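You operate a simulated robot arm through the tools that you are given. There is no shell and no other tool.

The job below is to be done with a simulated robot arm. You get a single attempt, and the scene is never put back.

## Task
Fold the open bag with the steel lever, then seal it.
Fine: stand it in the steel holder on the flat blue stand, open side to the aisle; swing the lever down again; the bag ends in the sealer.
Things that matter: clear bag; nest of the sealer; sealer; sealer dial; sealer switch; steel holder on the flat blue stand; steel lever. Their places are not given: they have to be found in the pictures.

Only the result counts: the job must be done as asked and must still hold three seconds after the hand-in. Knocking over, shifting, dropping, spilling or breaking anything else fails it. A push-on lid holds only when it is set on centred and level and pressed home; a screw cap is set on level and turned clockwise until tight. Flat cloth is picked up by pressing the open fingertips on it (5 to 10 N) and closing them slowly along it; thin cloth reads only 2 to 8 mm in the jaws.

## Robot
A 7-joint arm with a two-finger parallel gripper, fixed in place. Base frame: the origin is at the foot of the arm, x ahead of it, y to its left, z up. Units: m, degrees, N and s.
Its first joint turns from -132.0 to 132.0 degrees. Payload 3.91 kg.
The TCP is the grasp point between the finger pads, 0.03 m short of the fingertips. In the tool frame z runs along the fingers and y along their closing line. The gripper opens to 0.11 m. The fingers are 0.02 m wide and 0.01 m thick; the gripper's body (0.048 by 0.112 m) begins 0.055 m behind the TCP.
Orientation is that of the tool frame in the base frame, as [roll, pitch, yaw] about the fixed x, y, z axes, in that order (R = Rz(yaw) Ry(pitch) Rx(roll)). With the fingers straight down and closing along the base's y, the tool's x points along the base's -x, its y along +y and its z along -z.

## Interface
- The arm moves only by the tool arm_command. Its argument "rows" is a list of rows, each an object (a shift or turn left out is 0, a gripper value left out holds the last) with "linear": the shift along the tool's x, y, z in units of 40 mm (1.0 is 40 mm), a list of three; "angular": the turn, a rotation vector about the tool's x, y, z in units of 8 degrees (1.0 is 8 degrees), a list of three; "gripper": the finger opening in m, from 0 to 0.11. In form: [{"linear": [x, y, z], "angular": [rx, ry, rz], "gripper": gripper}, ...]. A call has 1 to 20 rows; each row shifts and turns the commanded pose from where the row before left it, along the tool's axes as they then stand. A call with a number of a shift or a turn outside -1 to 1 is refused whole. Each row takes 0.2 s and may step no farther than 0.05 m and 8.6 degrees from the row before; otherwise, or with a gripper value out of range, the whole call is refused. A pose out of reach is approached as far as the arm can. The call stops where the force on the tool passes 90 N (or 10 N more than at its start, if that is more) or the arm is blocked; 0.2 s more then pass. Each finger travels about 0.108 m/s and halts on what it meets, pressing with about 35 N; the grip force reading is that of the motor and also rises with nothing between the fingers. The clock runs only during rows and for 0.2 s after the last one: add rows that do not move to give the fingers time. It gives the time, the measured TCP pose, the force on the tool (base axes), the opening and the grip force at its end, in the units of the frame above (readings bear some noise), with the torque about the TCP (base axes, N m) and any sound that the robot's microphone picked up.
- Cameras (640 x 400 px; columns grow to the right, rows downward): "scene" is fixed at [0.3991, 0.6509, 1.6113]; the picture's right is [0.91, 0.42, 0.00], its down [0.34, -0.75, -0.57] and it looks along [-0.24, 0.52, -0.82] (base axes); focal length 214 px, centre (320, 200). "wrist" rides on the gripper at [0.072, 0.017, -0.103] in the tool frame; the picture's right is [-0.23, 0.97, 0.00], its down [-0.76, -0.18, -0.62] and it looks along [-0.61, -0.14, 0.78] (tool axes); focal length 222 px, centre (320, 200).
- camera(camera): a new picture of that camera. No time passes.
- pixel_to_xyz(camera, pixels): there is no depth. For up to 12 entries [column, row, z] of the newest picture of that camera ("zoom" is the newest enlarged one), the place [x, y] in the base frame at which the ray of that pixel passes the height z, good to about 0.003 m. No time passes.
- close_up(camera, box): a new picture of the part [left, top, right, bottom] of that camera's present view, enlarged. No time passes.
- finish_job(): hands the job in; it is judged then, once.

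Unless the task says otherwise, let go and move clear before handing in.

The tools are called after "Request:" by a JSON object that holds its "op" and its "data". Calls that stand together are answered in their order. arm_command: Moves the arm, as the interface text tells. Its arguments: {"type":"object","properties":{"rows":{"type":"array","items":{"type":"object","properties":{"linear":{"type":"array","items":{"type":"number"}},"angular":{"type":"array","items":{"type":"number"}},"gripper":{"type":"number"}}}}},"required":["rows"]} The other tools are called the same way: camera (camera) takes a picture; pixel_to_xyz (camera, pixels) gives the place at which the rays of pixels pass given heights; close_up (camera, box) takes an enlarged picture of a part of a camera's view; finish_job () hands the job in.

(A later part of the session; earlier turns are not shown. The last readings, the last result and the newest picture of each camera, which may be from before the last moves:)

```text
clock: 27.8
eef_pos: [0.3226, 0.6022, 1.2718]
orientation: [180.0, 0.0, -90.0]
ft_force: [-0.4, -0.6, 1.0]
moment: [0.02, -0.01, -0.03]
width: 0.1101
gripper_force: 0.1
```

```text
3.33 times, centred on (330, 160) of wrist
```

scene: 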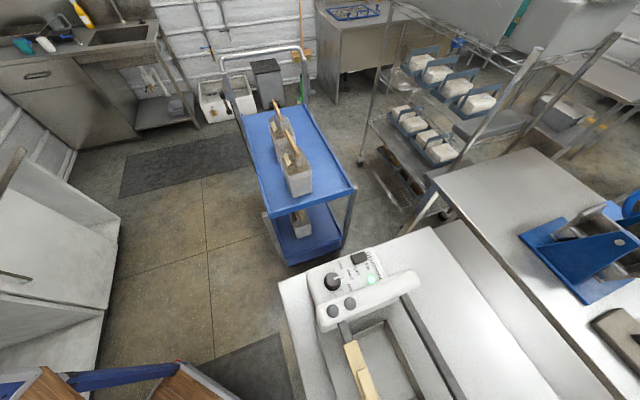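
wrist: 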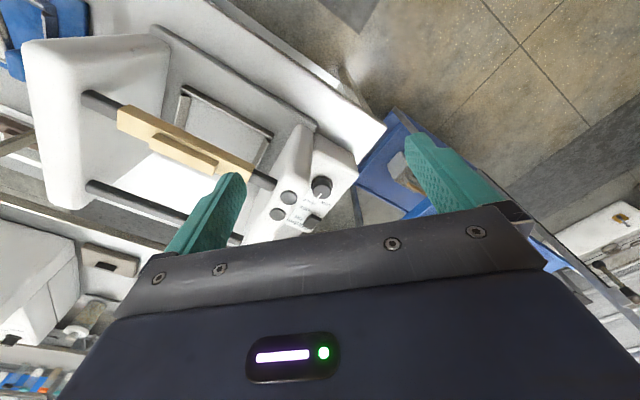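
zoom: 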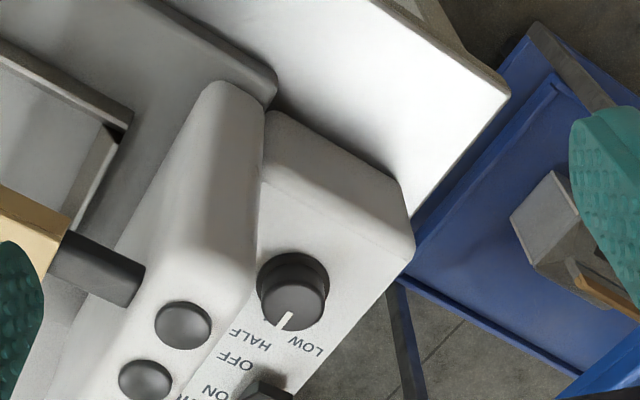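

The pointer appears to sit at HALF, within perspective error. I'll tilt the camera forward so the rocker and the lamp come fully into view.

Request:
{"op": "arm_command", "data": {"rows": [{"angular": [0, -1, 0], "linear": [0, 0.5, 0]}, {"angular": [0, -1, 0], "linear": [0, 0.5, 0]}]}}

Request:
{"op": "camera", "data": {"camera": "wrist"}}

Request:
{"op": "close_up", "data": {"camera": "wrist", "box": [270, 90, 390, 200]}}

Request:
{"op": "close_up", "data": {"camera": "scene", "box": [345, 245, 385, 275]}}

```text
clock: 28.4
eef_pos: [0.2826, 0.6018, 1.2703]
orientation: [-179.9, 16.1, -90.0]
ft_force: [0.0, -0.2, -0.1]
moment: [-0.04, 0.02, -0.03]
width: 0.1101
gripper_force: 0.0
```

```text
taken
```

wrist: 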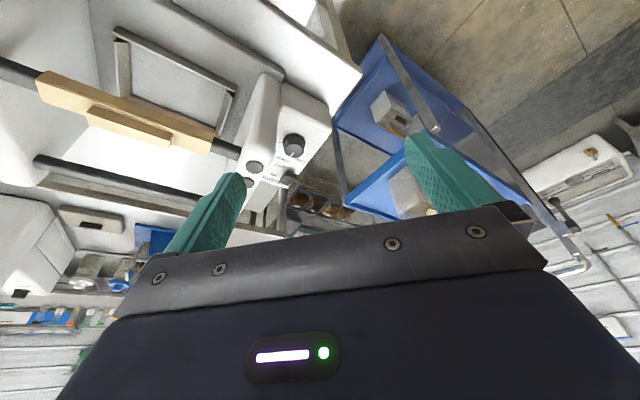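

```text
3.64 times, centred on (330, 145) of wrist
```

zoom: 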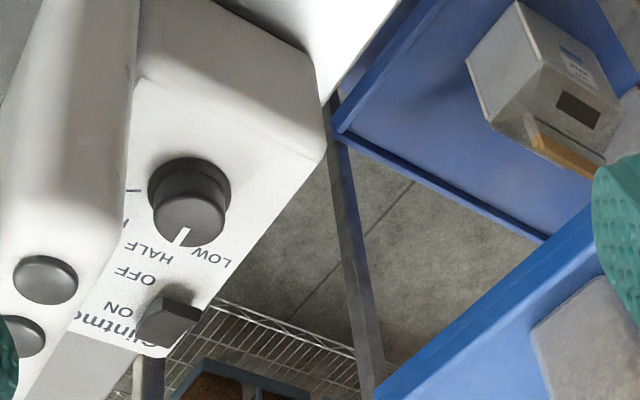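

```text
13.33 times, centred on (365, 260) of scene
```

zoom: 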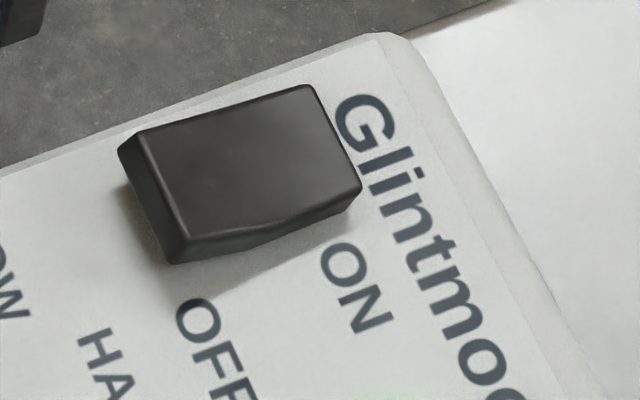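

The rocker's OFF end is raised, so it's pressed to ON, the green lamp is lit and the dial is at HALF. The sealer needs no change. Now I'll travel back to the bag above everything, then turn to align the fingers across the upright batten.

Request:
{"op": "arm_command", "data": {"rows": [{"angular": [0, 1, 0]}, {"angular": [0, 1, 0]}, {"linear": [0.6, -0.95, 0]}, {"linear": [0.6, -0.95, 0]}, {"linear": [0.6, -0.95, 0]}, {"linear": [0.6, -0.95, 0]}, {"linear": [0.6, -0.95, 0]}, {"linear": [0.6, -0.95, 0]}, {"linear": [0.6, -0.95, 0]}, {"linear": [0.6, -0.95, 0]}, {"linear": [0.6, -0.95, 0]}, {"linear": [0.6, -0.95, 0]}, {"linear": [0.6, -0.95, 0]}, {"linear": [0.6, -0.95, 0]}, {"linear": [0.6, -0.95, 0]}, {"linear": [0.6, -0.95, 0]}]}}

Request:
{"op": "arm_command", "data": {"rows": [{"angular": [0, 0, 1]}, {"angular": [0, 0, 1]}, {"angular": [0, 0, 1]}, {"angular": [0, 0, 1]}, {"angular": [0, 0, 1]}, {"angular": [0, 0, 1]}, {"angular": [0, 0, 1]}, {"angular": [0, 0, 1]}, {"angular": [0, 0, 1]}, {"angular": [0, 0, 1]}, {"angular": [0, 0, 1]}, {"angular": [0, 0, 1]}, {"angular": [0, 0, 1]}, {"angular": [0, 0, 1]}, {"angular": [0, 0, 1]}, {"angular": [0, 0, 1]}, {"angular": [0, 0, 0.95]}]}}

Request:
{"op": "camera", "data": {"camera": "wrist"}}

```text
clock: 31.8
eef_pos: [0.8151, 0.2659, 1.2693]
orientation: [180.0, -0.1, -89.9]
ft_force: [-0.6, 0.4, 1.1]
moment: [-0.05, -0.07, 0.01]
width: 0.1101
gripper_force: 0.0
```

```text
clock: 35.4
eef_pos: [0.816, 0.2666, 1.2691]
orientation: [-179.9, -0.1, 134.3]
ft_force: [-0.2, -0.8, 0.6]
moment: [-0.02, 0.04, 0.01]
width: 0.11
gripper_force: 0.1
```

```text
taken
```

wrist: 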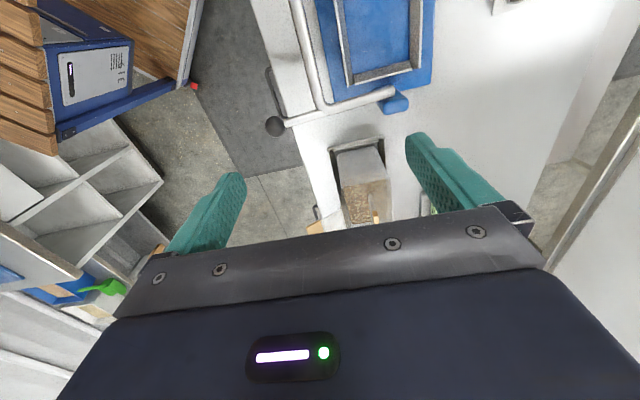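

The bag is at (362,175), aligned with the holder. I'll tilt 24 degrees along the batten and approach above it.

Request:
{"op": "arm_command", "data": {"rows": [{"angular": [0, -1, 0]}, {"angular": [0, -1, 0]}, {"angular": [0, -1, 0]}, {"linear": [-0.9, 0.2, 0.4]}, {"linear": [-0.9, 0.2, 0.4]}, {"linear": [-0.9, 0.2, 0.4]}]}}

Request:
{"op": "camera", "data": {"camera": "wrist"}}

Request:
{"op": "close_up", "data": {"camera": "wrist", "box": [240, 60, 420, 220]}}

```text
clock: 36.8
eef_pos: [0.9144, 0.1994, 1.2706]
orientation: [-180.0, 24.0, 134.5]
ft_force: [-1.5, 0.2, 0.1]
moment: [-0.01, -0.04, -0.03]
width: 0.1099
gripper_force: 0.1
```

```text
taken
```

wrist: 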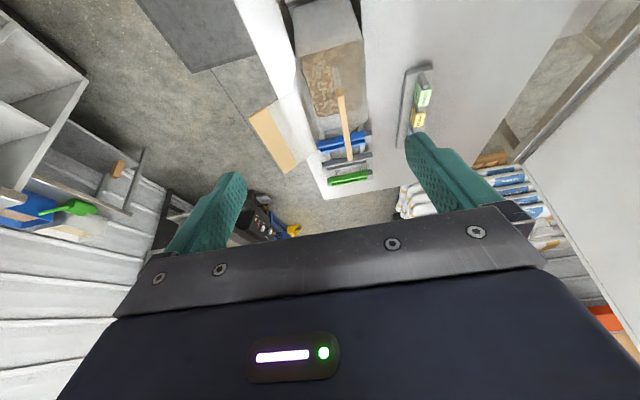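

```text
2.50 times, centred on (330, 140) of wrist
```

zoom: 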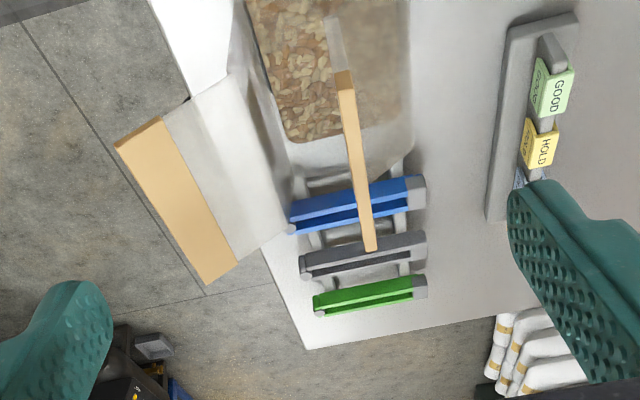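

The upright batten runs from zoom (343,75) to (370,250) and the open panel's batten lies to its left. I'll get coordinates at several heights and compare with the earlier views.

Request:
{"op": "pixel_to_xyz", "data": {"camera": "wrist", "pixels": [[339.2, 88.8, 1.1], [350.4, 160, 1.1], [339.2, 88.8, 1.08], [350.4, 160, 1.08], [249.2, 116, 1.09], [266, 107.2, 1.09], [298, 164.8, 1.09], [284, 173.2, 1.09], [304, 62, 0.95], [366, 62, 0.95], [318, 117, 0.95], [365, 112, 0.95]]}}

Request:
{"op": "close_up", "data": {"camera": "wrist", "box": [280, 0, 400, 120]}}

```text
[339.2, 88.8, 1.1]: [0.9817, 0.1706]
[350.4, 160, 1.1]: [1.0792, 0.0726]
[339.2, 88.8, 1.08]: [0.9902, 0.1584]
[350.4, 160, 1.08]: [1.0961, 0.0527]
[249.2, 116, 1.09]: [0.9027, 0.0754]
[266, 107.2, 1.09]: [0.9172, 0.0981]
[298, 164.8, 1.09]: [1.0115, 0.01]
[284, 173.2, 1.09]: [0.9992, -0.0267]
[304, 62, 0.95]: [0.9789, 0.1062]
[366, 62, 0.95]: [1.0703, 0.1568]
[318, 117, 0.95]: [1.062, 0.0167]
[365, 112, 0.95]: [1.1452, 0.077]
```

```text
3.33 times, centred on (340, 60) of wrist
```

zoom: 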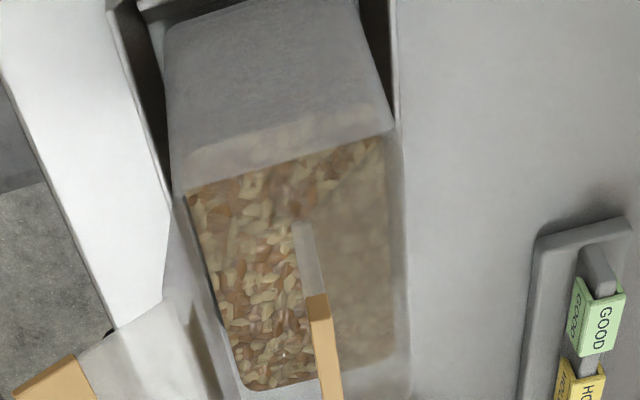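

The upright batten's top is at z about 1.09 with its middle near [1.035,0.116], so I need a tilted tool to reach it. I'll tilt to 40 degrees and hover above the batten to see whether the arm gets there.

Request:
{"op": "arm_command", "data": {"rows": [{"angular": [0, -1, 0], "gripper": 0.08}, {"angular": [0, -1, 0]}, {"linear": [-0.25, 0.15, 0.8]}, {"linear": [-0.25, 0.15, 0.8]}, {"linear": [-0.25, 0.15, 0.8]}, {"linear": [-0.25, 0.15, 0.8]}, {"linear": [-0.25, 0.15, 0.8]}]}}

Request:
{"op": "camera", "data": {"camera": "wrist"}}

Request:
{"op": "close_up", "data": {"camera": "wrist", "box": [240, 60, 420, 220]}}

```text
clock: 38.4
eef_pos: [1.0343, 0.1182, 1.1793]
orientation: [179.9, 40.0, 134.4]
ft_force: [-0.6, 0.1, 0.4]
moment: [-0.03, 0.02, 0.0]
width: 0.0801
gripper_force: 0.1
```

```text
taken
```

wrist: 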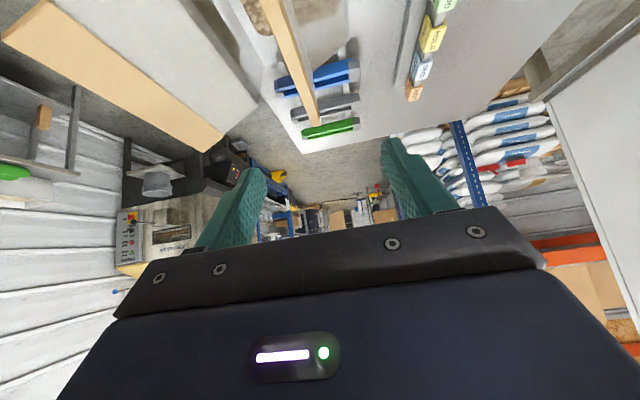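

```text
2.50 times, centred on (330, 140) of wrist
```

zoom: 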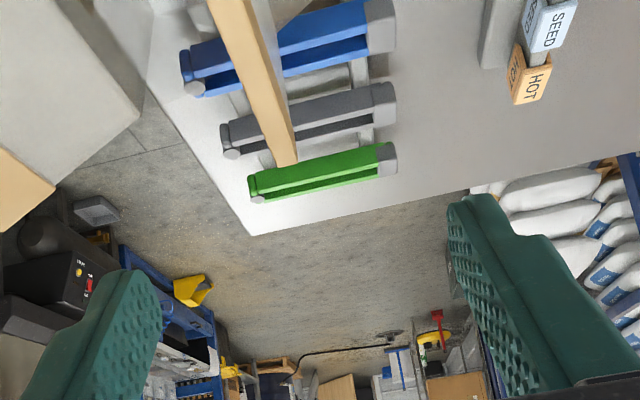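

The arm reached the hover pose. The batten's far end is at (318,125) and it runs up to about (275,0). I'll check its line against my TCP.

Request:
{"op": "pixel_to_xyz", "data": {"camera": "wrist", "pixels": [[316, 124, 1.09], [320, 124, 1.09], [286, 50, 1.09], [295, 50, 1.09], [266, 5, 1.09], [278, 5, 1.09], [300, 93, 1.09], [306, 93, 1.09], [225, 140, 1.09], [208, 150, 1.09]]}}

Request:
{"op": "close_up", "data": {"camera": "wrist", "box": [240, 0, 360, 140]}}

```text
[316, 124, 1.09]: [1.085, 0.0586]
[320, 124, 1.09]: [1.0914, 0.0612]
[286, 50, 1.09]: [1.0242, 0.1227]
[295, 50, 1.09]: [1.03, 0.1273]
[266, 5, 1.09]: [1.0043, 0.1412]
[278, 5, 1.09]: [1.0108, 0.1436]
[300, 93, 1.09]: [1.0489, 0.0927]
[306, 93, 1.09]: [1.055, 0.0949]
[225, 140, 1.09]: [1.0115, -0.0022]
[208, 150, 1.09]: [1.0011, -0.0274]
```

```text
2.86 times, centred on (300, 70) of wrist
```

zoom: 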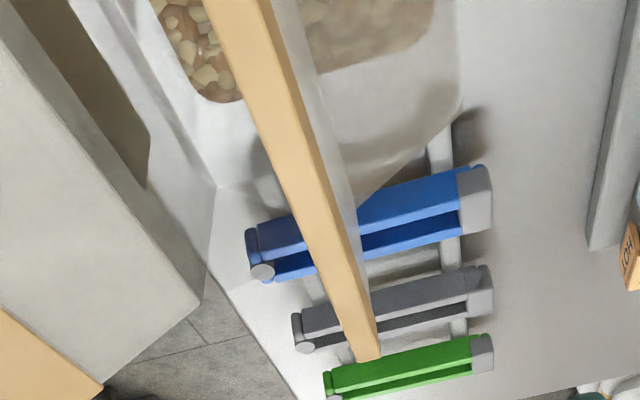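

The batten line lies 2 mm from my TCP in the closing direction, and its direction matches my yaw (134.4). I'll ease the tilt to 32 degrees and descend partway with the fingers at 0.06 before committing.

Request:
{"op": "arm_command", "data": {"rows": [{"angular": [0, 1, 0], "gripper": 0.06}, {"linear": [0.229, -0.01, 0.423]}, {"linear": [0.229, -0.01, 0.423]}, {"linear": [0.229, -0.01, 0.423]}, {}]}}

Request:
{"op": "camera", "data": {"camera": "wrist"}}

Request:
{"op": "close_up", "data": {"camera": "wrist", "box": [230, 80, 420, 220]}}

```text
clock: 39.6
eef_pos: [1.0362, 0.1154, 1.1211]
orientation: [-179.9, 31.9, 134.4]
ft_force: [0.0, -0.4, 0.7]
moment: [0.03, -0.05, 0.0]
width: 0.06
gripper_force: 0.0
```

```text
taken
```

wrist: 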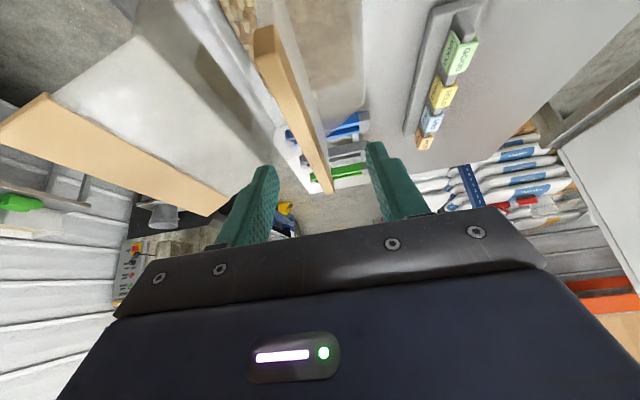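

```text
2.86 times, centred on (325, 150) of wrist
```

zoom: 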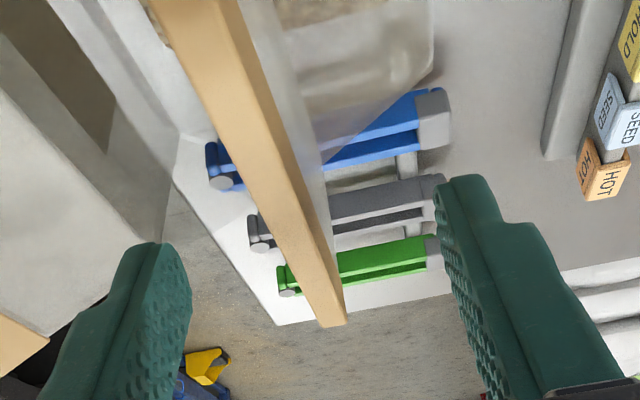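

The batten sits between the fingers. I'll recheck its line against the TCP from this closer view.

Request:
{"op": "pixel_to_xyz", "data": {"camera": "wrist", "pixels": [[324, 190, 1.09], [331, 189, 1.09], [290, 110, 1.09], [303, 108, 1.09], [256, 34, 1.09], [275, 28, 1.09], [324, 190, 1.085], [256, 34, 1.085]]}}

```text
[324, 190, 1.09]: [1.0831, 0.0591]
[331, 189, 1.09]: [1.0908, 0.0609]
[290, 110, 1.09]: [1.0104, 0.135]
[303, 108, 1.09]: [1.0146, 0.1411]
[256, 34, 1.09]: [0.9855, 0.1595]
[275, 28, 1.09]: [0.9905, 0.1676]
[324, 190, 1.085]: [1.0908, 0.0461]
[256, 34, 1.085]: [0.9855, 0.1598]
```

The batten's mid-line is within 1.5 mm of the TCP. I'll descend the last 38 mm and close on it.

Request:
{"op": "arm_command", "data": {"rows": [{"linear": [0.147, -0.015, 0.282]}, {"linear": [0.147, -0.015, 0.282]}, {"linear": [0.147, -0.015, 0.282]}, {}]}}

Request:
{"op": "camera", "data": {"camera": "wrist"}}

```text
clock: 40.6
eef_pos: [1.0381, 0.1125, 1.0832]
orientation: [180.0, 32.0, 134.3]
ft_force: [0.8, -0.8, 0.8]
moment: [-0.04, 0.04, 0.01]
width: 0.0601
gripper_force: 0.0
```

```text
taken
```

wrist: 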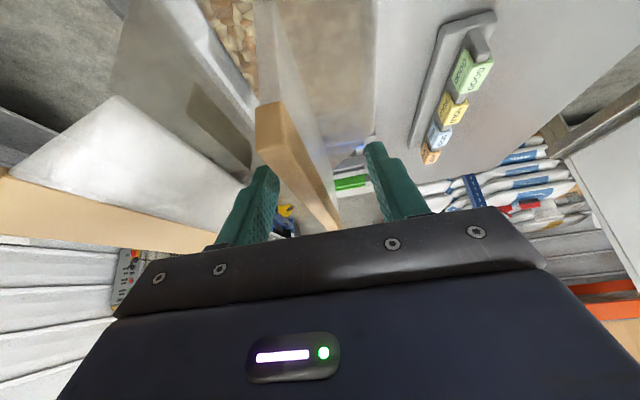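

The batten passes through the TCP pixel (320,189), and no contact force shows. I'll close on it.

Request:
{"op": "arm_command", "data": {"rows": [{"gripper": 0.03}, {"gripper": 0.015}, {"gripper": 0.0}, {"gripper": 0.0}, {"gripper": 0.0}]}}

Request:
{"op": "camera", "data": {"camera": "wrist"}}

```text
clock: 41.8
eef_pos: [1.0375, 0.1129, 1.0843]
orientation: [-180.0, 32.0, 134.4]
ft_force: [-1.0, 2.4, 0.4]
moment: [0.25, -0.15, 0.27]
width: 0.0081
gripper_force: 34.6
```

```text
taken
```

wrist: 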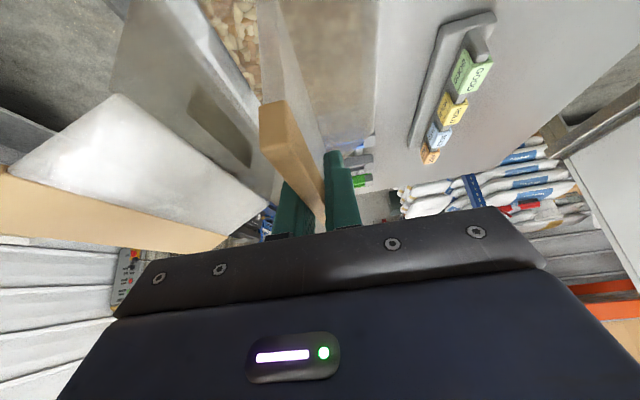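

I have the batten gripped at 8.1 mm with 34.6 N. I'll lift 20 mm straight up and check the weight.

Request:
{"op": "arm_command", "data": {"rows": [{"linear": [-0.133, 0, -0.212]}, {"linear": [-0.133, 0, -0.212]}, {}]}}

Request:
{"op": "camera", "data": {"camera": "wrist"}}

```text
clock: 42.6
eef_pos: [1.0375, 0.1123, 1.1039]
orientation: [179.9, 32.0, 134.3]
ft_force: [0.2, -0.7, -12.5]
moment: [-0.03, -0.03, -0.03]
width: 0.0081
gripper_force: 34.3
```

```text
taken
```

wrist: 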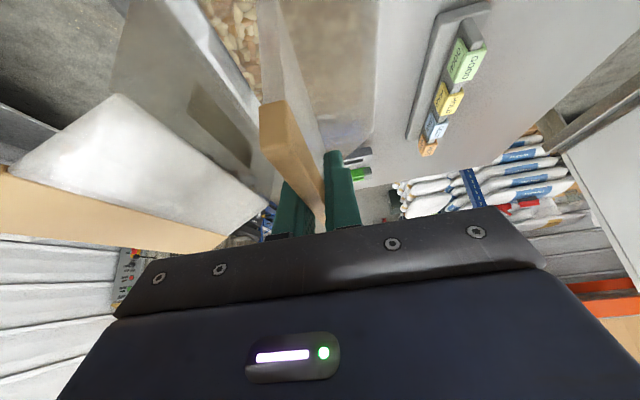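

The full weight, about 12.5 N, is on the gripper with almost no moment, so the bag is lifted and balanced. I'll lift further, watching for reach limits.

Request:
{"op": "arm_command", "data": {"rows": [{"linear": [-0.265, 0, -0.424]}, {"linear": [-0.265, 0, -0.424]}, {"linear": [-0.265, 0, -0.424]}, {"linear": [-0.265, 0, -0.424]}, {"linear": [-0.265, 0, -0.424]}, {}]}}

Request:
{"op": "camera", "data": {"camera": "wrist"}}

```text
clock: 44.0
eef_pos: [1.0367, 0.1112, 1.2029]
orientation: [179.9, 32.0, 134.4]
ft_force: [-0.1, -1.5, -12.2]
moment: [-0.06, -0.05, -0.03]
width: 0.008
gripper_force: 35.0
```

```text
taken
```

wrist: 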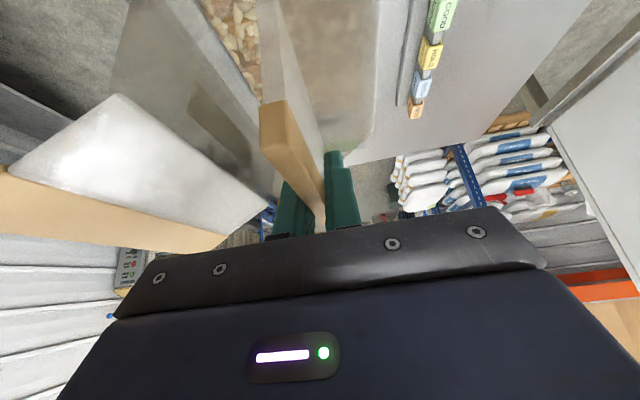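

The bag hangs steady at z 1.20. I'll raise it above lever height and carry it towards the aisle side of the holder, so the wrist camera can still see the holder past the bag.

Request:
{"op": "arm_command", "data": {"rows": [{"linear": [0.159, 0, -0.689]}, {"linear": [0.159, 0, -0.689]}, {"linear": [0.159, 0, -0.689]}, {"linear": [0.159, 0, -0.689]}, {"linear": [0.159, 0, -0.689]}, {"linear": [0.159, 0, -0.689]}, {}]}}

Request:
{"op": "arm_command", "data": {"rows": [{"linear": [0.5, -0.28, -0.31]}, {"linear": [0.5, -0.28, -0.31]}, {"linear": [0.5, -0.28, -0.31]}, {"linear": [0.5, -0.28, -0.31]}, {"linear": [0.5, -0.28, -0.31]}, {"linear": [0.5, -0.28, -0.31]}, {"linear": [0.5, -0.28, -0.31]}, {"linear": [0.5, -0.28, -0.31]}, {"linear": [0.5, -0.28, -0.31]}, {"linear": [0.5, -0.28, -0.31]}, {"linear": [0.5, -0.28, -0.31]}, {"linear": [0.5, -0.28, -0.31]}, {"linear": [0.35, -0.24, -0.25]}, {}]}}

Request:
{"op": "camera", "data": {"camera": "wrist"}}

```text
clock: 45.6
eef_pos: [0.9525, 0.1984, 1.3229]
orientation: [-180.0, 32.0, 134.5]
ft_force: [0.0, 0.3, -11.5]
moment: [-0.04, -0.02, 0.02]
width: 0.0081
gripper_force: 34.9
```

```text
clock: 48.6
eef_pos: [0.6403, 0.3119, 1.3243]
orientation: [179.9, 31.9, 134.5]
ft_force: [0.4, -0.4, -13.5]
moment: [-0.02, -0.02, 0.01]
width: 0.0078
gripper_force: 34.8
```

```text
taken
```

wrist: 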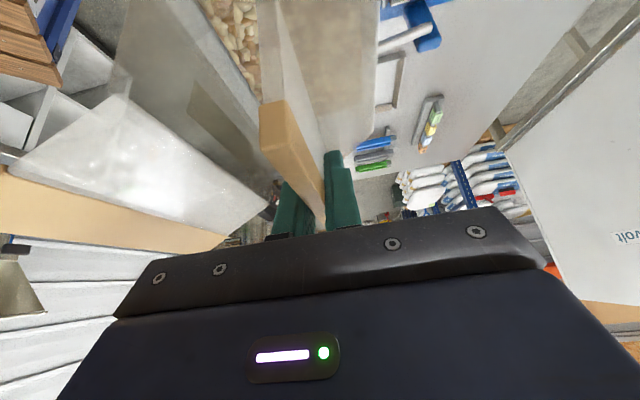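

The holder is just out of view at the top, with only its blue post at (425,30). I'll back off farther along the table so it comes into frame.

Request:
{"op": "arm_command", "data": {"rows": [{"linear": [0.549, -0.107, -0.47]}, {"linear": [0.549, -0.107, -0.47]}, {"linear": [0.549, -0.107, -0.47]}, {"linear": [0.549, -0.107, -0.47]}, {"linear": [0.549, -0.107, -0.47]}, {"linear": [0.549, -0.107, -0.47]}, {"linear": [0.549, -0.107, -0.47]}, {}]}}

Request:
{"op": "camera", "data": {"camera": "wrist"}}

Request:
{"op": "close_up", "data": {"camera": "wrist", "box": [360, 0, 520, 120]}}

```text
clock: 50.4
eef_pos: [0.4786, 0.4353, 1.3535]
orientation: [180.0, 32.0, 134.3]
ft_force: [0.9, 0.5, -12.5]
moment: [0.02, -0.05, 0.02]
width: 0.008
gripper_force: 35.2
```

```text
taken
```

wrist: 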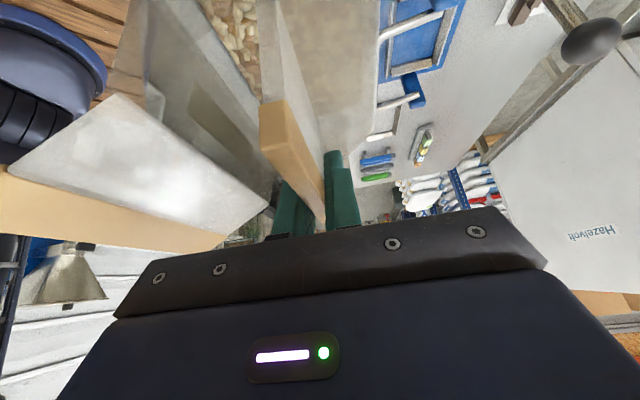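

```text
3.33 times, centred on (440, 60) of wrist
```

zoom: 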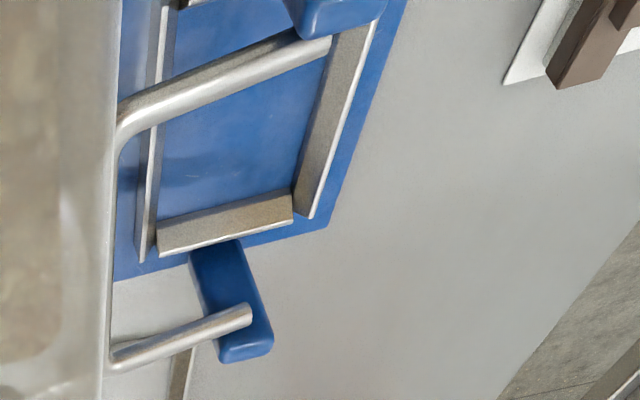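

The holder is a four-walled steel frame, and its interior is visible at zoom (230,150). I'll measure its inner edges from here.

Request:
{"op": "pixel_to_xyz", "data": {"camera": "wrist", "pixels": [[391, 66.6, 0.88], [431.6, 57, 0.88], [391.4, 76.5, 0.91], [431.6, 66.6, 0.91], [437, 64.5, 0.91], [456, 6, 0.91], [386, 78.6, 0.91], [392, 39, 0.91], [442, 9, 0.88], [392, 58, 0.88]]}}

Request:
{"op": "close_up", "data": {"camera": "wrist", "box": [370, 0, 470, 90]}}

```text
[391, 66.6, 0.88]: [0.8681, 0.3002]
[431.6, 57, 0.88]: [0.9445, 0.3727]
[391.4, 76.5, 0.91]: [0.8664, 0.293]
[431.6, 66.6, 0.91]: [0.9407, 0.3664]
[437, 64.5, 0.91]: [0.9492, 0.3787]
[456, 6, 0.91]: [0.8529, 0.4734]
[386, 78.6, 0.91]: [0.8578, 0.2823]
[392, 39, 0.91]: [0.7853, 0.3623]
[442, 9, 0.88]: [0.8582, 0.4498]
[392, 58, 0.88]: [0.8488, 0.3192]
```

```text
4.44 times, centred on (420, 45) of wrist
```

zoom: 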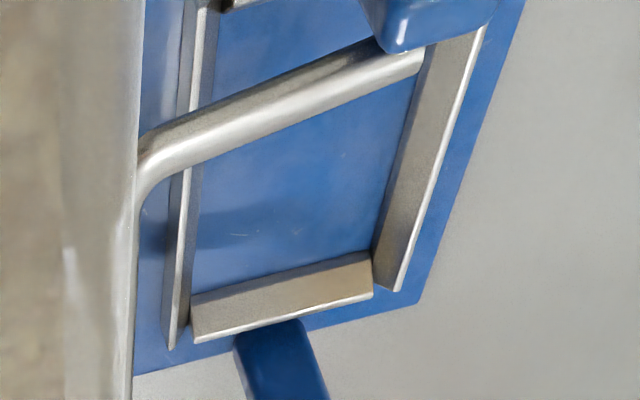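

The walls flare outward like a shallow funnel. Combining views, the holder centre is about [0.855,0.387], in line with the lever pivot axis. I'll first travel along the table, then across, to a spot above the holder.

Request:
{"op": "arm_command", "data": {"rows": [{"linear": [-0.702, 0, 0.439]}, {"linear": [-0.702, 0, 0.439]}, {"linear": [-0.702, 0, 0.439]}, {"linear": [-0.702, 0, 0.439]}, {"linear": [-0.702, 0, 0.439]}, {"linear": [-0.702, 0, 0.439]}, {"linear": [-0.702, 0, 0.439]}, {"linear": [-0.702, 0, 0.439]}, {"linear": [-0.702, 0, 0.439]}, {}]}}

Request:
{"op": "arm_command", "data": {"rows": [{"linear": [0, 0.83, 0]}, {"linear": [0, 0.83, 0]}, {"linear": [0, 0.83, 0]}, {"linear": [0, 0.83, 0]}, {"linear": [0, 0.83, 0]}, {"linear": [0, 0.83, 0]}, {"linear": [0, 0.83, 0]}, {}, {}]}}

Request:
{"op": "camera", "data": {"camera": "wrist"}}

```text
clock: 52.6
eef_pos: [0.689, 0.2206, 1.3539]
orientation: [179.9, 32.1, 134.5]
ft_force: [-0.2, -0.7, -12.1]
moment: [-0.03, -0.02, -0.01]
width: 0.0078
gripper_force: 35.0
```

```text
clock: 54.6
eef_pos: [0.8544, 0.3831, 1.3527]
orientation: [180.0, 31.9, 134.5]
ft_force: [0.6, -0.2, -12.6]
moment: [0.0, -0.04, 0.02]
width: 0.008
gripper_force: 35.2
```

```text
taken
```

wrist: 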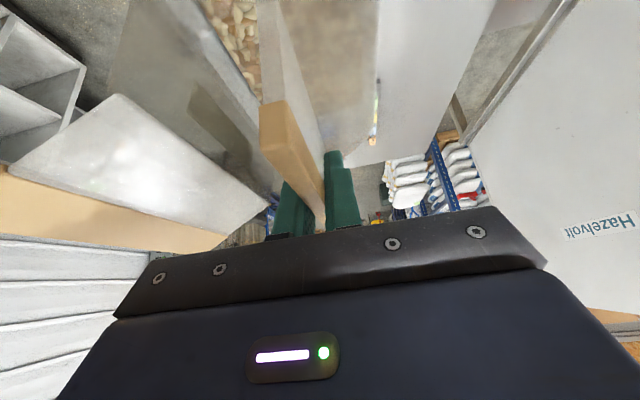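

I'm within 4 mm of the target above the holder. I'll nudge to correct that and lower to z about 1.20, keeping the bag bottom above the holder walls, then look.

Request:
{"op": "arm_command", "data": {"rows": [{"linear": [0.05, 0.07, -0.03]}, {"linear": [0.331, 0, 0.53]}, {"linear": [0.331, 0, 0.53]}, {"linear": [0.331, 0, 0.53]}, {"linear": [0.331, 0, 0.53]}, {"linear": [0.331, 0, 0.53]}, {"linear": [0.331, 0, 0.53]}, {}]}}

Request:
{"op": "camera", "data": {"camera": "wrist"}}

Request:
{"op": "close_up", "data": {"camera": "wrist", "box": [180, 0, 440, 170]}}

```text
clock: 56.4
eef_pos: [0.8544, 0.3873, 1.2034]
orientation: [179.9, 32.0, 134.4]
ft_force: [0.4, -0.1, -12.9]
moment: [0.01, -0.06, -0.01]
width: 0.0079
gripper_force: 35.0
```

```text
taken
```

wrist: 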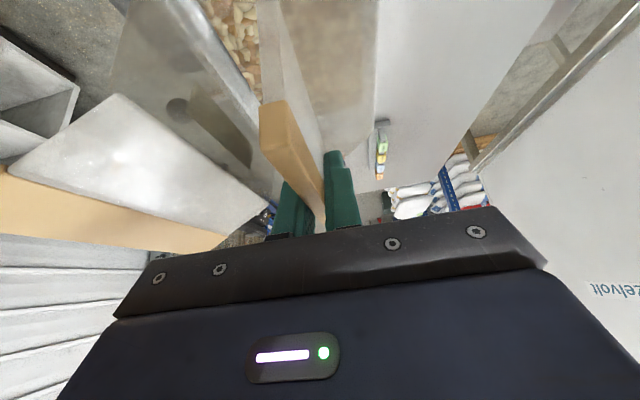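

```text
2.35 times, centred on (310, 85) of wrist
```

zoom: 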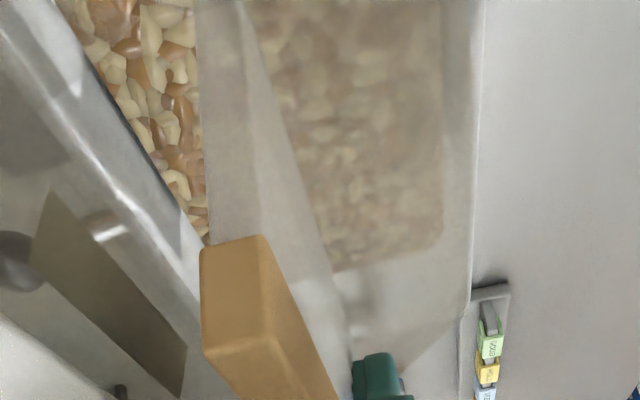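

Through the film I can see the lever ball at (180,110), and everything looks clear. I'll lower to just above the wall tops.

Request:
{"op": "arm_command", "data": {"rows": [{"linear": [0.242, 0, 0.387]}, {"linear": [0.242, 0, 0.387]}, {"linear": [0.242, 0, 0.387]}, {"linear": [0.242, 0, 0.387]}, {}]}}

Request:
{"op": "camera", "data": {"camera": "wrist"}}

```text
clock: 57.6
eef_pos: [0.8542, 0.3872, 1.1291]
orientation: [180.0, 32.0, 134.2]
ft_force: [1.0, 0.0, -12.1]
moment: [-0.03, -0.03, 0.0]
width: 0.0079
gripper_force: 35.0
```

```text
taken
```

wrist: 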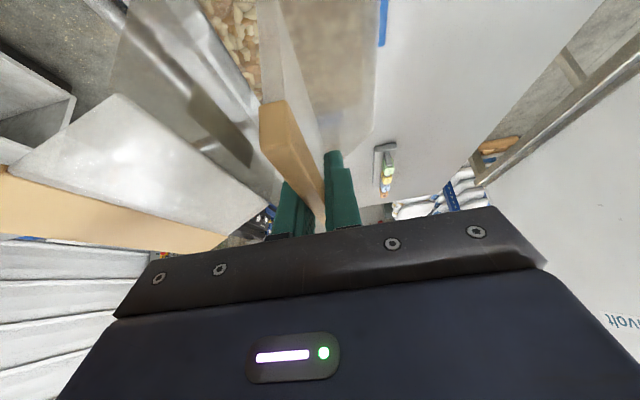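

There's no contact yet and the weight is steady at about 12.1 N. I'll lower in small steps and watch the force.

Request:
{"op": "arm_command", "data": {"rows": [{"linear": [0.053, 0, 0.085]}, {"linear": [0.053, 0, 0.085]}, {"linear": [0.053, 0, 0.085]}, {}]}}

Request:
{"op": "arm_command", "data": {"rows": [{"linear": [0.053, 0, 0.085]}, {"linear": [0.053, 0, 0.085]}, {}]}}

```text
clock: 58.6
eef_pos: [0.8541, 0.3871, 1.1169]
orientation: [-180.0, 32.0, 134.3]
ft_force: [-0.1, -0.8, -12.1]
moment: [-0.03, -0.06, -0.02]
width: 0.008
gripper_force: 34.8
```

```text
clock: 59.4
eef_pos: [0.8536, 0.3877, 1.11]
orientation: [-180.0, 31.9, 134.4]
ft_force: [-0.2, -0.2, -12.8]
moment: [0.0, -0.03, 0.02]
width: 0.0076
gripper_force: 35.5
```

Request:
{"op": "arm_command", "data": {"rows": [{"linear": [0.053, 0, 0.085]}, {"linear": [0.053, 0, 0.085]}, {}]}}

Request:
{"op": "camera", "data": {"camera": "wrist"}}

```text
clock: 60.2
eef_pos: [0.8545, 0.3878, 1.1048]
orientation: [179.7, 32.2, 134.4]
ft_force: [7.7, 4.7, 5.2]
moment: [0.14, -1.24, 0.75]
width: 0.0079
gripper_force: 35.1
```

```text
taken
```

wrist: 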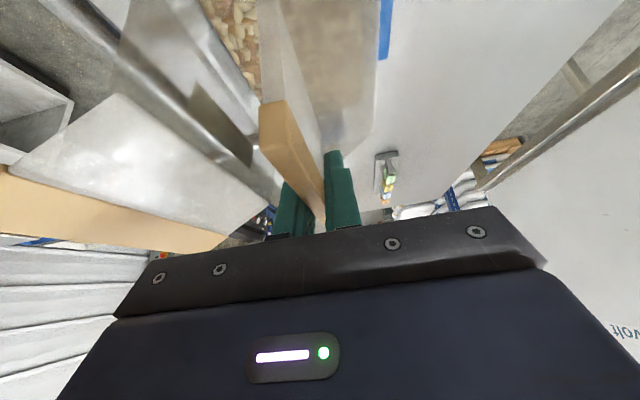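

Contact: the lateral force is +8.8 N across (towards the far side) and the moment places the contact at the bag's aisle-side bottom edge. The bag is riding on the aisle wall, so I'll lift a little, shift 4 mm to the far side and lower again.

Request:
{"op": "arm_command", "data": {"rows": [{"linear": [-0.08, 0, -0.127]}, {"linear": [0, 0.1, 0]}, {}]}}

Request:
{"op": "arm_command", "data": {"rows": [{"linear": [0.053, 0, 0.085]}, {"linear": [0.053, 0, 0.085]}, {}]}}

```text
clock: 61.0
eef_pos: [0.857, 0.3895, 1.108]
orientation: [-179.9, 32.0, 134.3]
ft_force: [0.6, -0.2, -13.1]
moment: [-0.03, -0.03, 0.02]
width: 0.0079
gripper_force: 34.9
```

```text
clock: 61.8
eef_pos: [0.856, 0.3889, 1.1004]
orientation: [-179.9, 32.0, 134.4]
ft_force: [1.3, -1.4, -12.6]
moment: [-0.15, -0.09, 0.0]
width: 0.0081
gripper_force: 34.9
```

It passed below the earlier contact height with no force, so I'll keep lowering gently.

Request:
{"op": "arm_command", "data": {"rows": [{"linear": [0.04, 0, 0.064]}, {"linear": [0.04, 0, 0.064]}, {}]}}

```text
clock: 62.6
eef_pos: [0.8574, 0.3894, 1.0968]
orientation: [-180.0, 31.9, 134.4]
ft_force: [0.2, -3.0, 5.0]
moment: [0.38, 0.77, 0.19]
width: 0.0078
gripper_force: 34.3
```

Now the force is nearly vertical (+17.5 N) with little sideways push, at the expected floor height, but the contact is at the -b end. I'll lift 4 mm, shift 2 mm along +b, and lower again to confirm it's the floor.

Request:
{"op": "arm_command", "data": {"rows": [{"linear": [-0.053, 0, -0.085]}, {"linear": [-0.042, 0, 0.027]}, {}]}}

Request:
{"op": "arm_command", "data": {"rows": [{"linear": [0.053, 0, 0.085]}, {}]}}

```text
clock: 63.4
eef_pos: [0.858, 0.3874, 1.0978]
orientation: [-179.9, 32.1, 134.5]
ft_force: [-0.2, -0.4, -12.8]
moment: [-0.01, 0.01, 0.0]
width: 0.0078
gripper_force: 34.8
```

```text
clock: 64.0
eef_pos: [0.8573, 0.3871, 1.0955]
orientation: [179.9, 32.0, 134.4]
ft_force: [1.4, 0.9, 5.0]
moment: [0.53, 0.95, -0.04]
width: 0.0078
gripper_force: 35.4
```

The contact height is unchanged, so it's the floor. I'll open slightly to release the batten, then check that the bag stands.

Request:
{"op": "arm_command", "data": {"rows": [{"linear": [0.013, 0, 0.021]}, {}, {"gripper": 0.02}, {"gripper": 0.03}, {}]}}

Request:
{"op": "camera", "data": {"camera": "wrist"}}

```text
clock: 65.2
eef_pos: [0.8582, 0.3886, 1.0945]
orientation: [-179.9, 32.0, 134.5]
ft_force: [-0.1, 0.6, -0.4]
moment: [-0.02, -0.01, 0.0]
width: 0.0299
gripper_force: 0.1
```

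```text
taken
```

wrist: 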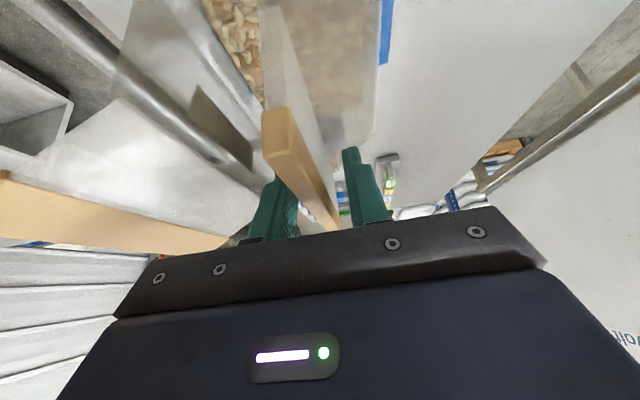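

The bag is released and standing. I'll withdraw straight up and inspect.

Request:
{"op": "arm_command", "data": {"rows": [{"linear": [-0.159, 0, -0.2545]}, {"linear": [-0.159, 0, -0.2545]}, {"linear": [-0.318, 0, -0.509]}, {"linear": [-0.318, 0, -0.509]}, {"linear": [-0.318, 0, -0.509]}, {"linear": [0.3, 0, -0.5]}, {"linear": [0.5, 0, -0.5]}, {"linear": [0.5, 0, -0.5]}, {"linear": [0.5, 0, -0.5]}]}}

Request:
{"op": "camera", "data": {"camera": "wrist"}}

Request:
{"op": "close_up", "data": {"camera": "wrist", "box": [220, 40, 420, 220]}}

```text
clock: 67.2
eef_pos: [0.7859, 0.4617, 1.2199]
orientation: [180.0, 32.0, 134.4]
ft_force: [0.5, 0.0, 0.1]
moment: [0.02, 0.01, 0.01]
width: 0.03
gripper_force: 0.0
```

```text
taken
```

wrist: 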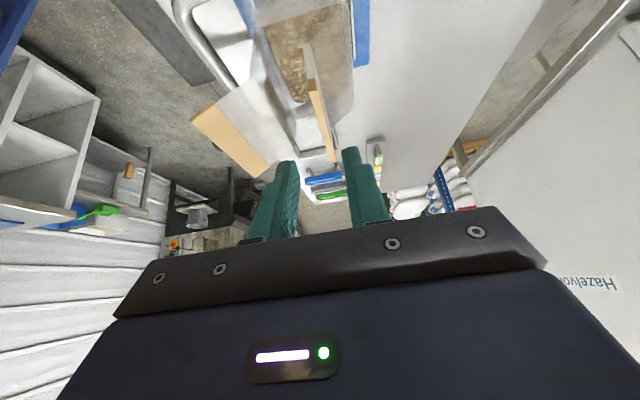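

```text
2.22 times, centred on (320, 130) of wrist
```

zoom: 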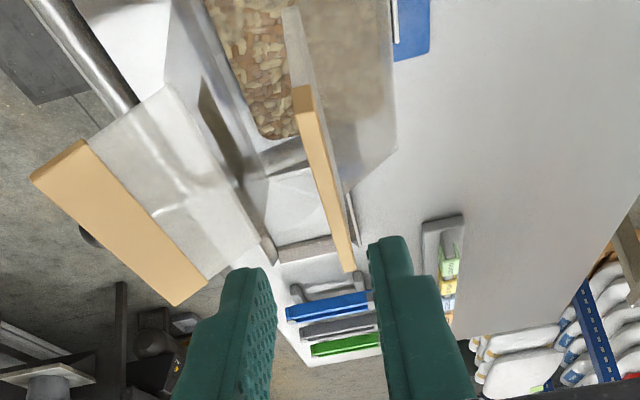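

The bag stands in the holder with its open panel leaning over the lever's crossbar, so the lever can push it closed from the aisle side. I'll move clear, up and across to the aisle side, to take hold of the lever's ball.

Request:
{"op": "arm_command", "data": {"rows": [{"linear": [-0.2, 0, -0.5]}, {"linear": [-0.2, 0, -0.5], "angular": [0, 1, 0]}, {"linear": [0, 0, -0.5], "angular": [0, 1, 0]}, {"angular": [0, 1, 0]}, {"angular": [0, 1, 0]}, {"linear": [0, -0.9, 0]}, {"linear": [0, -0.9, 0]}, {"linear": [-0.5, -0.9, 0]}, {"linear": [-0.5, -0.9, 0]}, {"linear": [-0.5, -0.9, 0]}, {"linear": [-0.5, -0.9, 0]}, {"linear": [-0.5, -0.9, 0]}, {"linear": [-0.5, -0.9, 0]}, {"linear": [-0.5, -0.3, 0]}]}}

Request:
{"op": "arm_command", "data": {"rows": [{"angular": [0, 0, -1], "gripper": 0.08}, {"angular": [0, 0, -1]}, {"angular": [0, 0, -1]}, {"angular": [0, 0, -1]}, {"angular": [0, 0, -1]}, {"angular": [0, 0, -1]}, {"angular": [0, 0, -1]}, {"angular": [0, 0, -1]}, {"angular": [0, 0, -1]}, {"angular": [0, 0, -1]}, {"angular": [0, 0, -1]}, {"angular": [0, 0, -0.25]}]}}

Request:
{"op": "camera", "data": {"camera": "wrist"}}

```text
clock: 70.2
eef_pos: [0.6581, 0.1634, 1.2798]
orientation: [-179.9, 0.0, 134.5]
ft_force: [-0.2, 0.3, 0.2]
moment: [-0.05, -0.01, -0.01]
width: 0.0301
gripper_force: 0.0
```

```text
clock: 72.8
eef_pos: [0.6578, 0.1628, 1.2798]
orientation: [179.9, 0.0, -135.5]
ft_force: [0.0, 0.5, 0.8]
moment: [0.0, 0.02, 0.01]
width: 0.08
gripper_force: 0.0
```

```text
taken
```

wrist: 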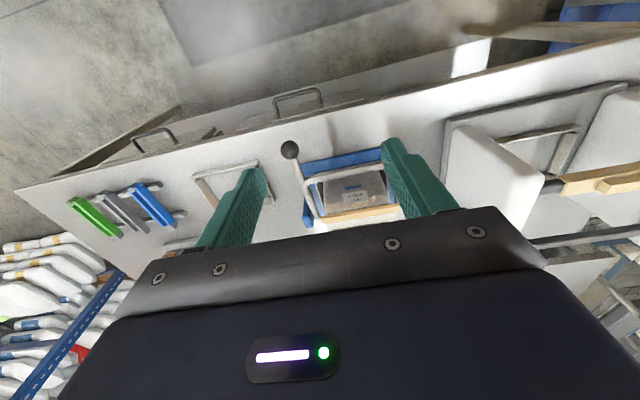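

This aisle-side view shows the bag in the holder at (350,190) and the lever ball at (290,150). I'll zoom in to check the geometry and the ball position.

Request:
{"op": "close_up", "data": {"camera": "wrist", "box": [260, 120, 420, 240]}}

Request:
{"op": "pixel_to_xyz", "data": {"camera": "wrist", "pixels": [[290, 150, 1.0], [310, 190, 1.0], [320, 215, 1.1], [395, 207, 1.1], [315, 178, 1.0], [385, 165, 1.0]]}}

```text
3.33 times, centred on (340, 180) of wrist
```

zoom: 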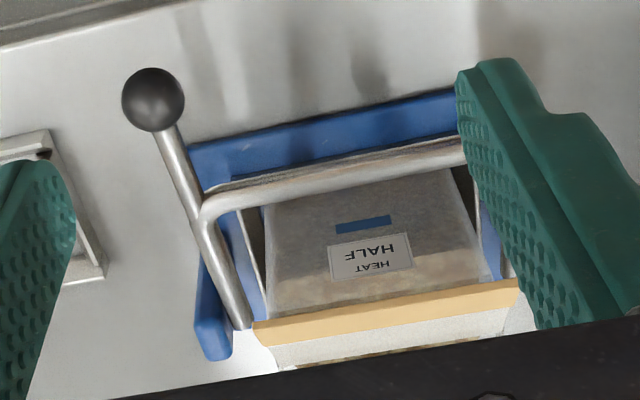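

```text
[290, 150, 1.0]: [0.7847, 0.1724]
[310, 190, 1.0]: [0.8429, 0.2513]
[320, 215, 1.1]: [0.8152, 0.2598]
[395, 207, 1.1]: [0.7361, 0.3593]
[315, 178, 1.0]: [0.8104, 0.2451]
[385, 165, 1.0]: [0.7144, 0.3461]
```

The ball is at about [0.784,0.173,1.0], consistent with earlier views. I'll tilt 48 degrees so the fingers point towards the table and approach the ball, closing along the pivot axis.

Request:
{"op": "arm_command", "data": {"rows": [{"angular": [0, -1, 0]}, {"angular": [0, -1, 0]}, {"angular": [0, -1, 0]}, {"angular": [0, -1, 0]}, {"angular": [0, -1, 0]}, {"angular": [0, -1, 0]}, {"linear": [0.6, -0.335, 0.66]}, {"linear": [0.6, -0.335, 0.66]}, {"linear": [0.6, -0.335, 0.66]}, {"linear": [0.6, -0.335, 0.66]}, {"linear": [0.6, -0.335, 0.66]}, {"linear": [0.6, -0.335, 0.66]}]}}

Request:
{"op": "camera", "data": {"camera": "wrist"}}

```text
clock: 75.4
eef_pos: [0.7315, 0.1215, 1.0675]
orientation: [-179.9, 48.0, -135.6]
ft_force: [-0.1, -0.1, 0.9]
moment: [-0.02, 0.01, -0.02]
width: 0.0801
gripper_force: 0.0
```

```text
taken
```

wrist: 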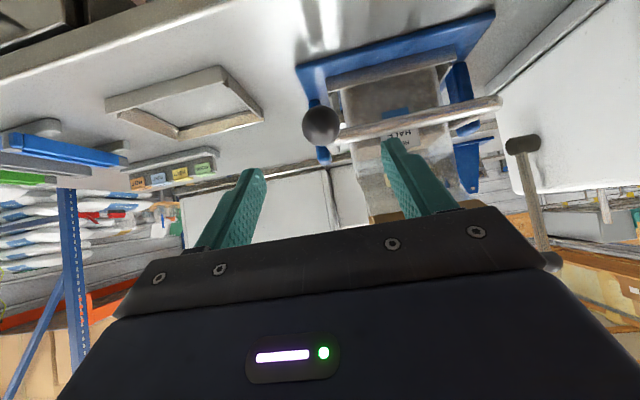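

The ball appears at (321,125), right where an object 0.1 m ahead on the tool axis should be. I'll advance 0.1 m and close on it.

Request:
{"op": "arm_command", "data": {"rows": [{"linear": [0.01, 0, 0.62]}, {"linear": [0.01, 0, 0.62]}, {"linear": [0.01, 0, 0.62]}, {"linear": [0, 0, 0.6]}, {}]}}

Request:
{"op": "camera", "data": {"camera": "wrist"}}

```text
clock: 76.6
eef_pos: [0.7821, 0.1699, 1.0005]
orientation: [-179.9, 48.0, -135.7]
ft_force: [-0.1, 0.0, -0.1]
moment: [0.01, -0.01, 0.01]
width: 0.08
gripper_force: 0.1
```

```text
taken
```

wrist: 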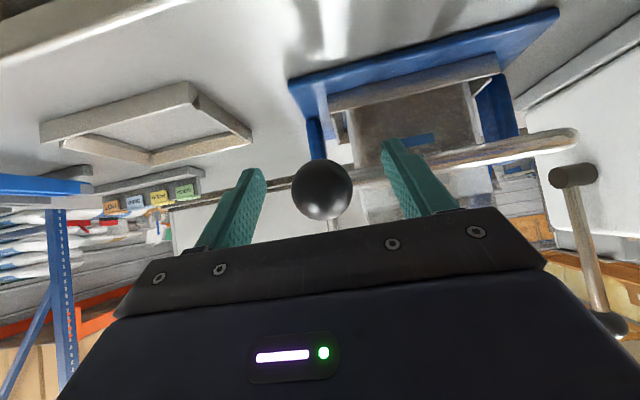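

The ball is centred at (322,188), so I'll close on it.

Request:
{"op": "arm_command", "data": {"rows": [{"gripper": 0.05}, {"gripper": 0.03}, {"gripper": 0.02}, {"gripper": 0.02}, {}]}}

Request:
{"op": "camera", "data": {"camera": "wrist"}}

```text
clock: 77.8
eef_pos: [0.7818, 0.1717, 1.0002]
orientation: [-179.9, 48.0, -135.5]
ft_force: [-8.2, 8.3, -0.5]
moment: [0.02, 0.02, 0.07]
width: 0.0353
gripper_force: 45.0
```

```text
taken
```

wrist: 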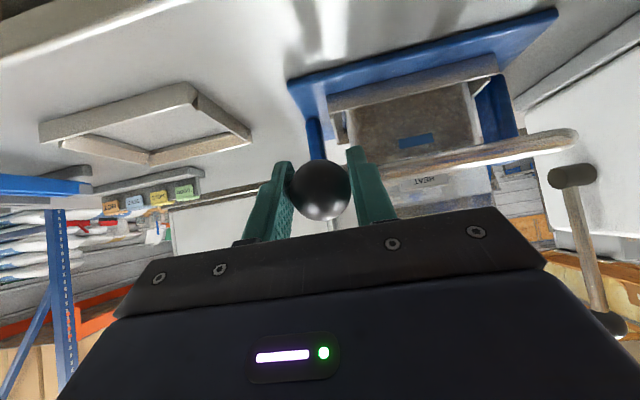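

I have the ball at 35.3 mm width. I'll start swinging the lever up along its arc in small steps, turning the hand partly with it.

Request:
{"op": "arm_command", "data": {"rows": [{"linear": [-0.301, 0.025, -0.1955], "angular": [0, 0.35, 0]}, {"linear": [-0.305, 0, -0.189], "angular": [0, 0.35, 0]}, {}]}}

Request:
{"op": "camera", "data": {"camera": "wrist"}}

```text
clock: 78.6
eef_pos: [0.7858, 0.1768, 1.0281]
orientation: [-179.9, 42.4, -135.6]
ft_force: [9.4, 14.6, -8.4]
moment: [-0.38, 0.18, 0.06]
width: 0.0353
gripper_force: 45.1
```

```text
taken
```

wrist: 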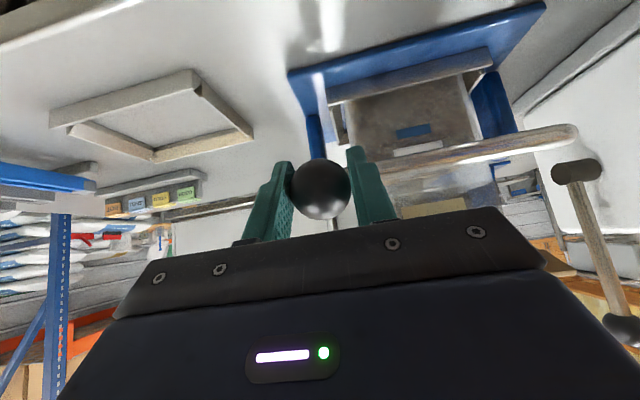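

The lever moves: about 4 N tangentially, with a small inward radial force meaning my pivot estimate was a few mm off. With the corrected pivot at z 0.968 the lever is now at about 17 degrees. I'll continue along the refined arc.

Request:
{"op": "arm_command", "data": {"rows": [{"linear": [-0.334, 0, -0.155], "angular": [0, 0.35, 0]}, {"linear": [-0.319, 0, -0.165], "angular": [0, 0.35, 0]}, {"linear": [-0.322, 0, -0.158], "angular": [0, 0.35, 0]}, {"linear": [-0.325, 0, -0.152], "angular": [0, 0.35, 0]}, {}]}}

Request:
{"op": "camera", "data": {"camera": "wrist"}}

```text
clock: 79.8
eef_pos: [0.8034, 0.1947, 1.0813]
orientation: [180.0, 31.2, -135.6]
ft_force: [-6.2, -0.7, -1.4]
moment: [-0.54, 0.47, 0.14]
width: 0.0353
gripper_force: 44.8
```

```text
taken
```

wrist: 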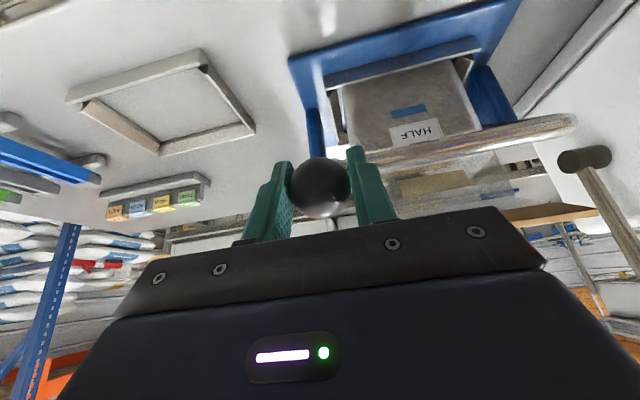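

Forces are near zero, so the arc fits. I'll continue up to 45 degrees, where the crossbar should meet the open panel.

Request:
{"op": "arm_command", "data": {"rows": [{"linear": [-0.328, 0, -0.145], "angular": [0, 0.35, 0]}, {"linear": [-0.331, 0, -0.138], "angular": [0, 0.35, 0]}, {"linear": [-0.334, 0, -0.131], "angular": [0, 0.35, 0]}, {}]}}

Request:
{"op": "camera", "data": {"camera": "wrist"}}

```text
clock: 80.8
eef_pos: [0.8213, 0.2135, 1.1137]
orientation: [-179.9, 22.7, -135.6]
ft_force: [-7.5, 1.1, -4.5]
moment: [-0.74, 0.74, -0.03]
width: 0.0351
gripper_force: 44.8
```

```text
taken
```

wrist: 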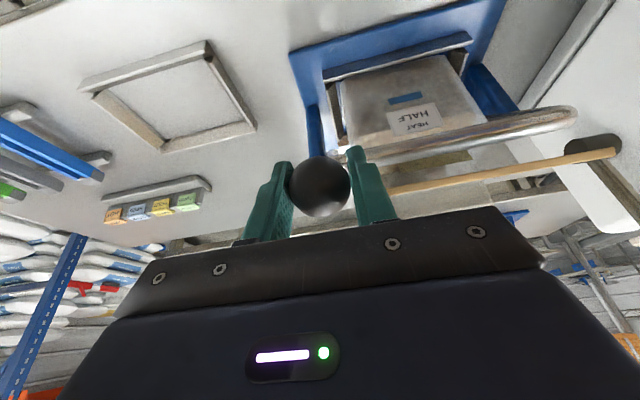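

The crossbar is now under the open panel's batten, visible at (500,170). Forces are small, and some twisting moment is building because I'm turning less than the lever. From here I'll turn fully with it.

Request:
{"op": "arm_command", "data": {"rows": [{"linear": [-0.337, 0, -0.1245], "angular": [0, 0.5, 0]}, {"linear": [-0.337, 0, -0.1245], "angular": [0, 0.5, 0]}, {"linear": [-0.337, 0, -0.1245], "angular": [0, 0.5, 0]}, {}]}}

Request:
{"op": "camera", "data": {"camera": "wrist"}}

```text
clock: 81.8
eef_pos: [0.8454, 0.2361, 1.1419]
orientation: [179.9, 10.8, -135.5]
ft_force: [-10.6, 12.9, 0.8]
moment: [0.4, -0.38, 0.14]
width: 0.0352
gripper_force: 44.6
```

```text
taken
```

wrist: 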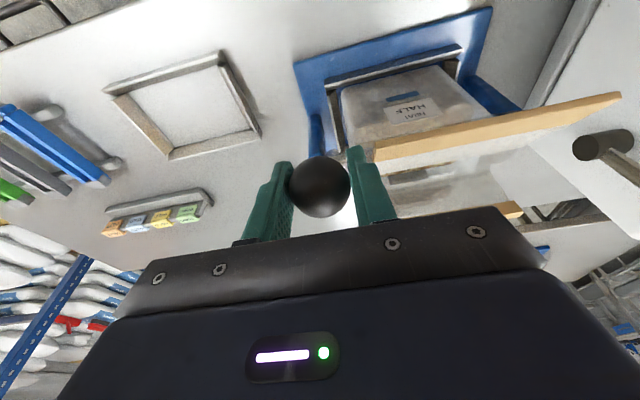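

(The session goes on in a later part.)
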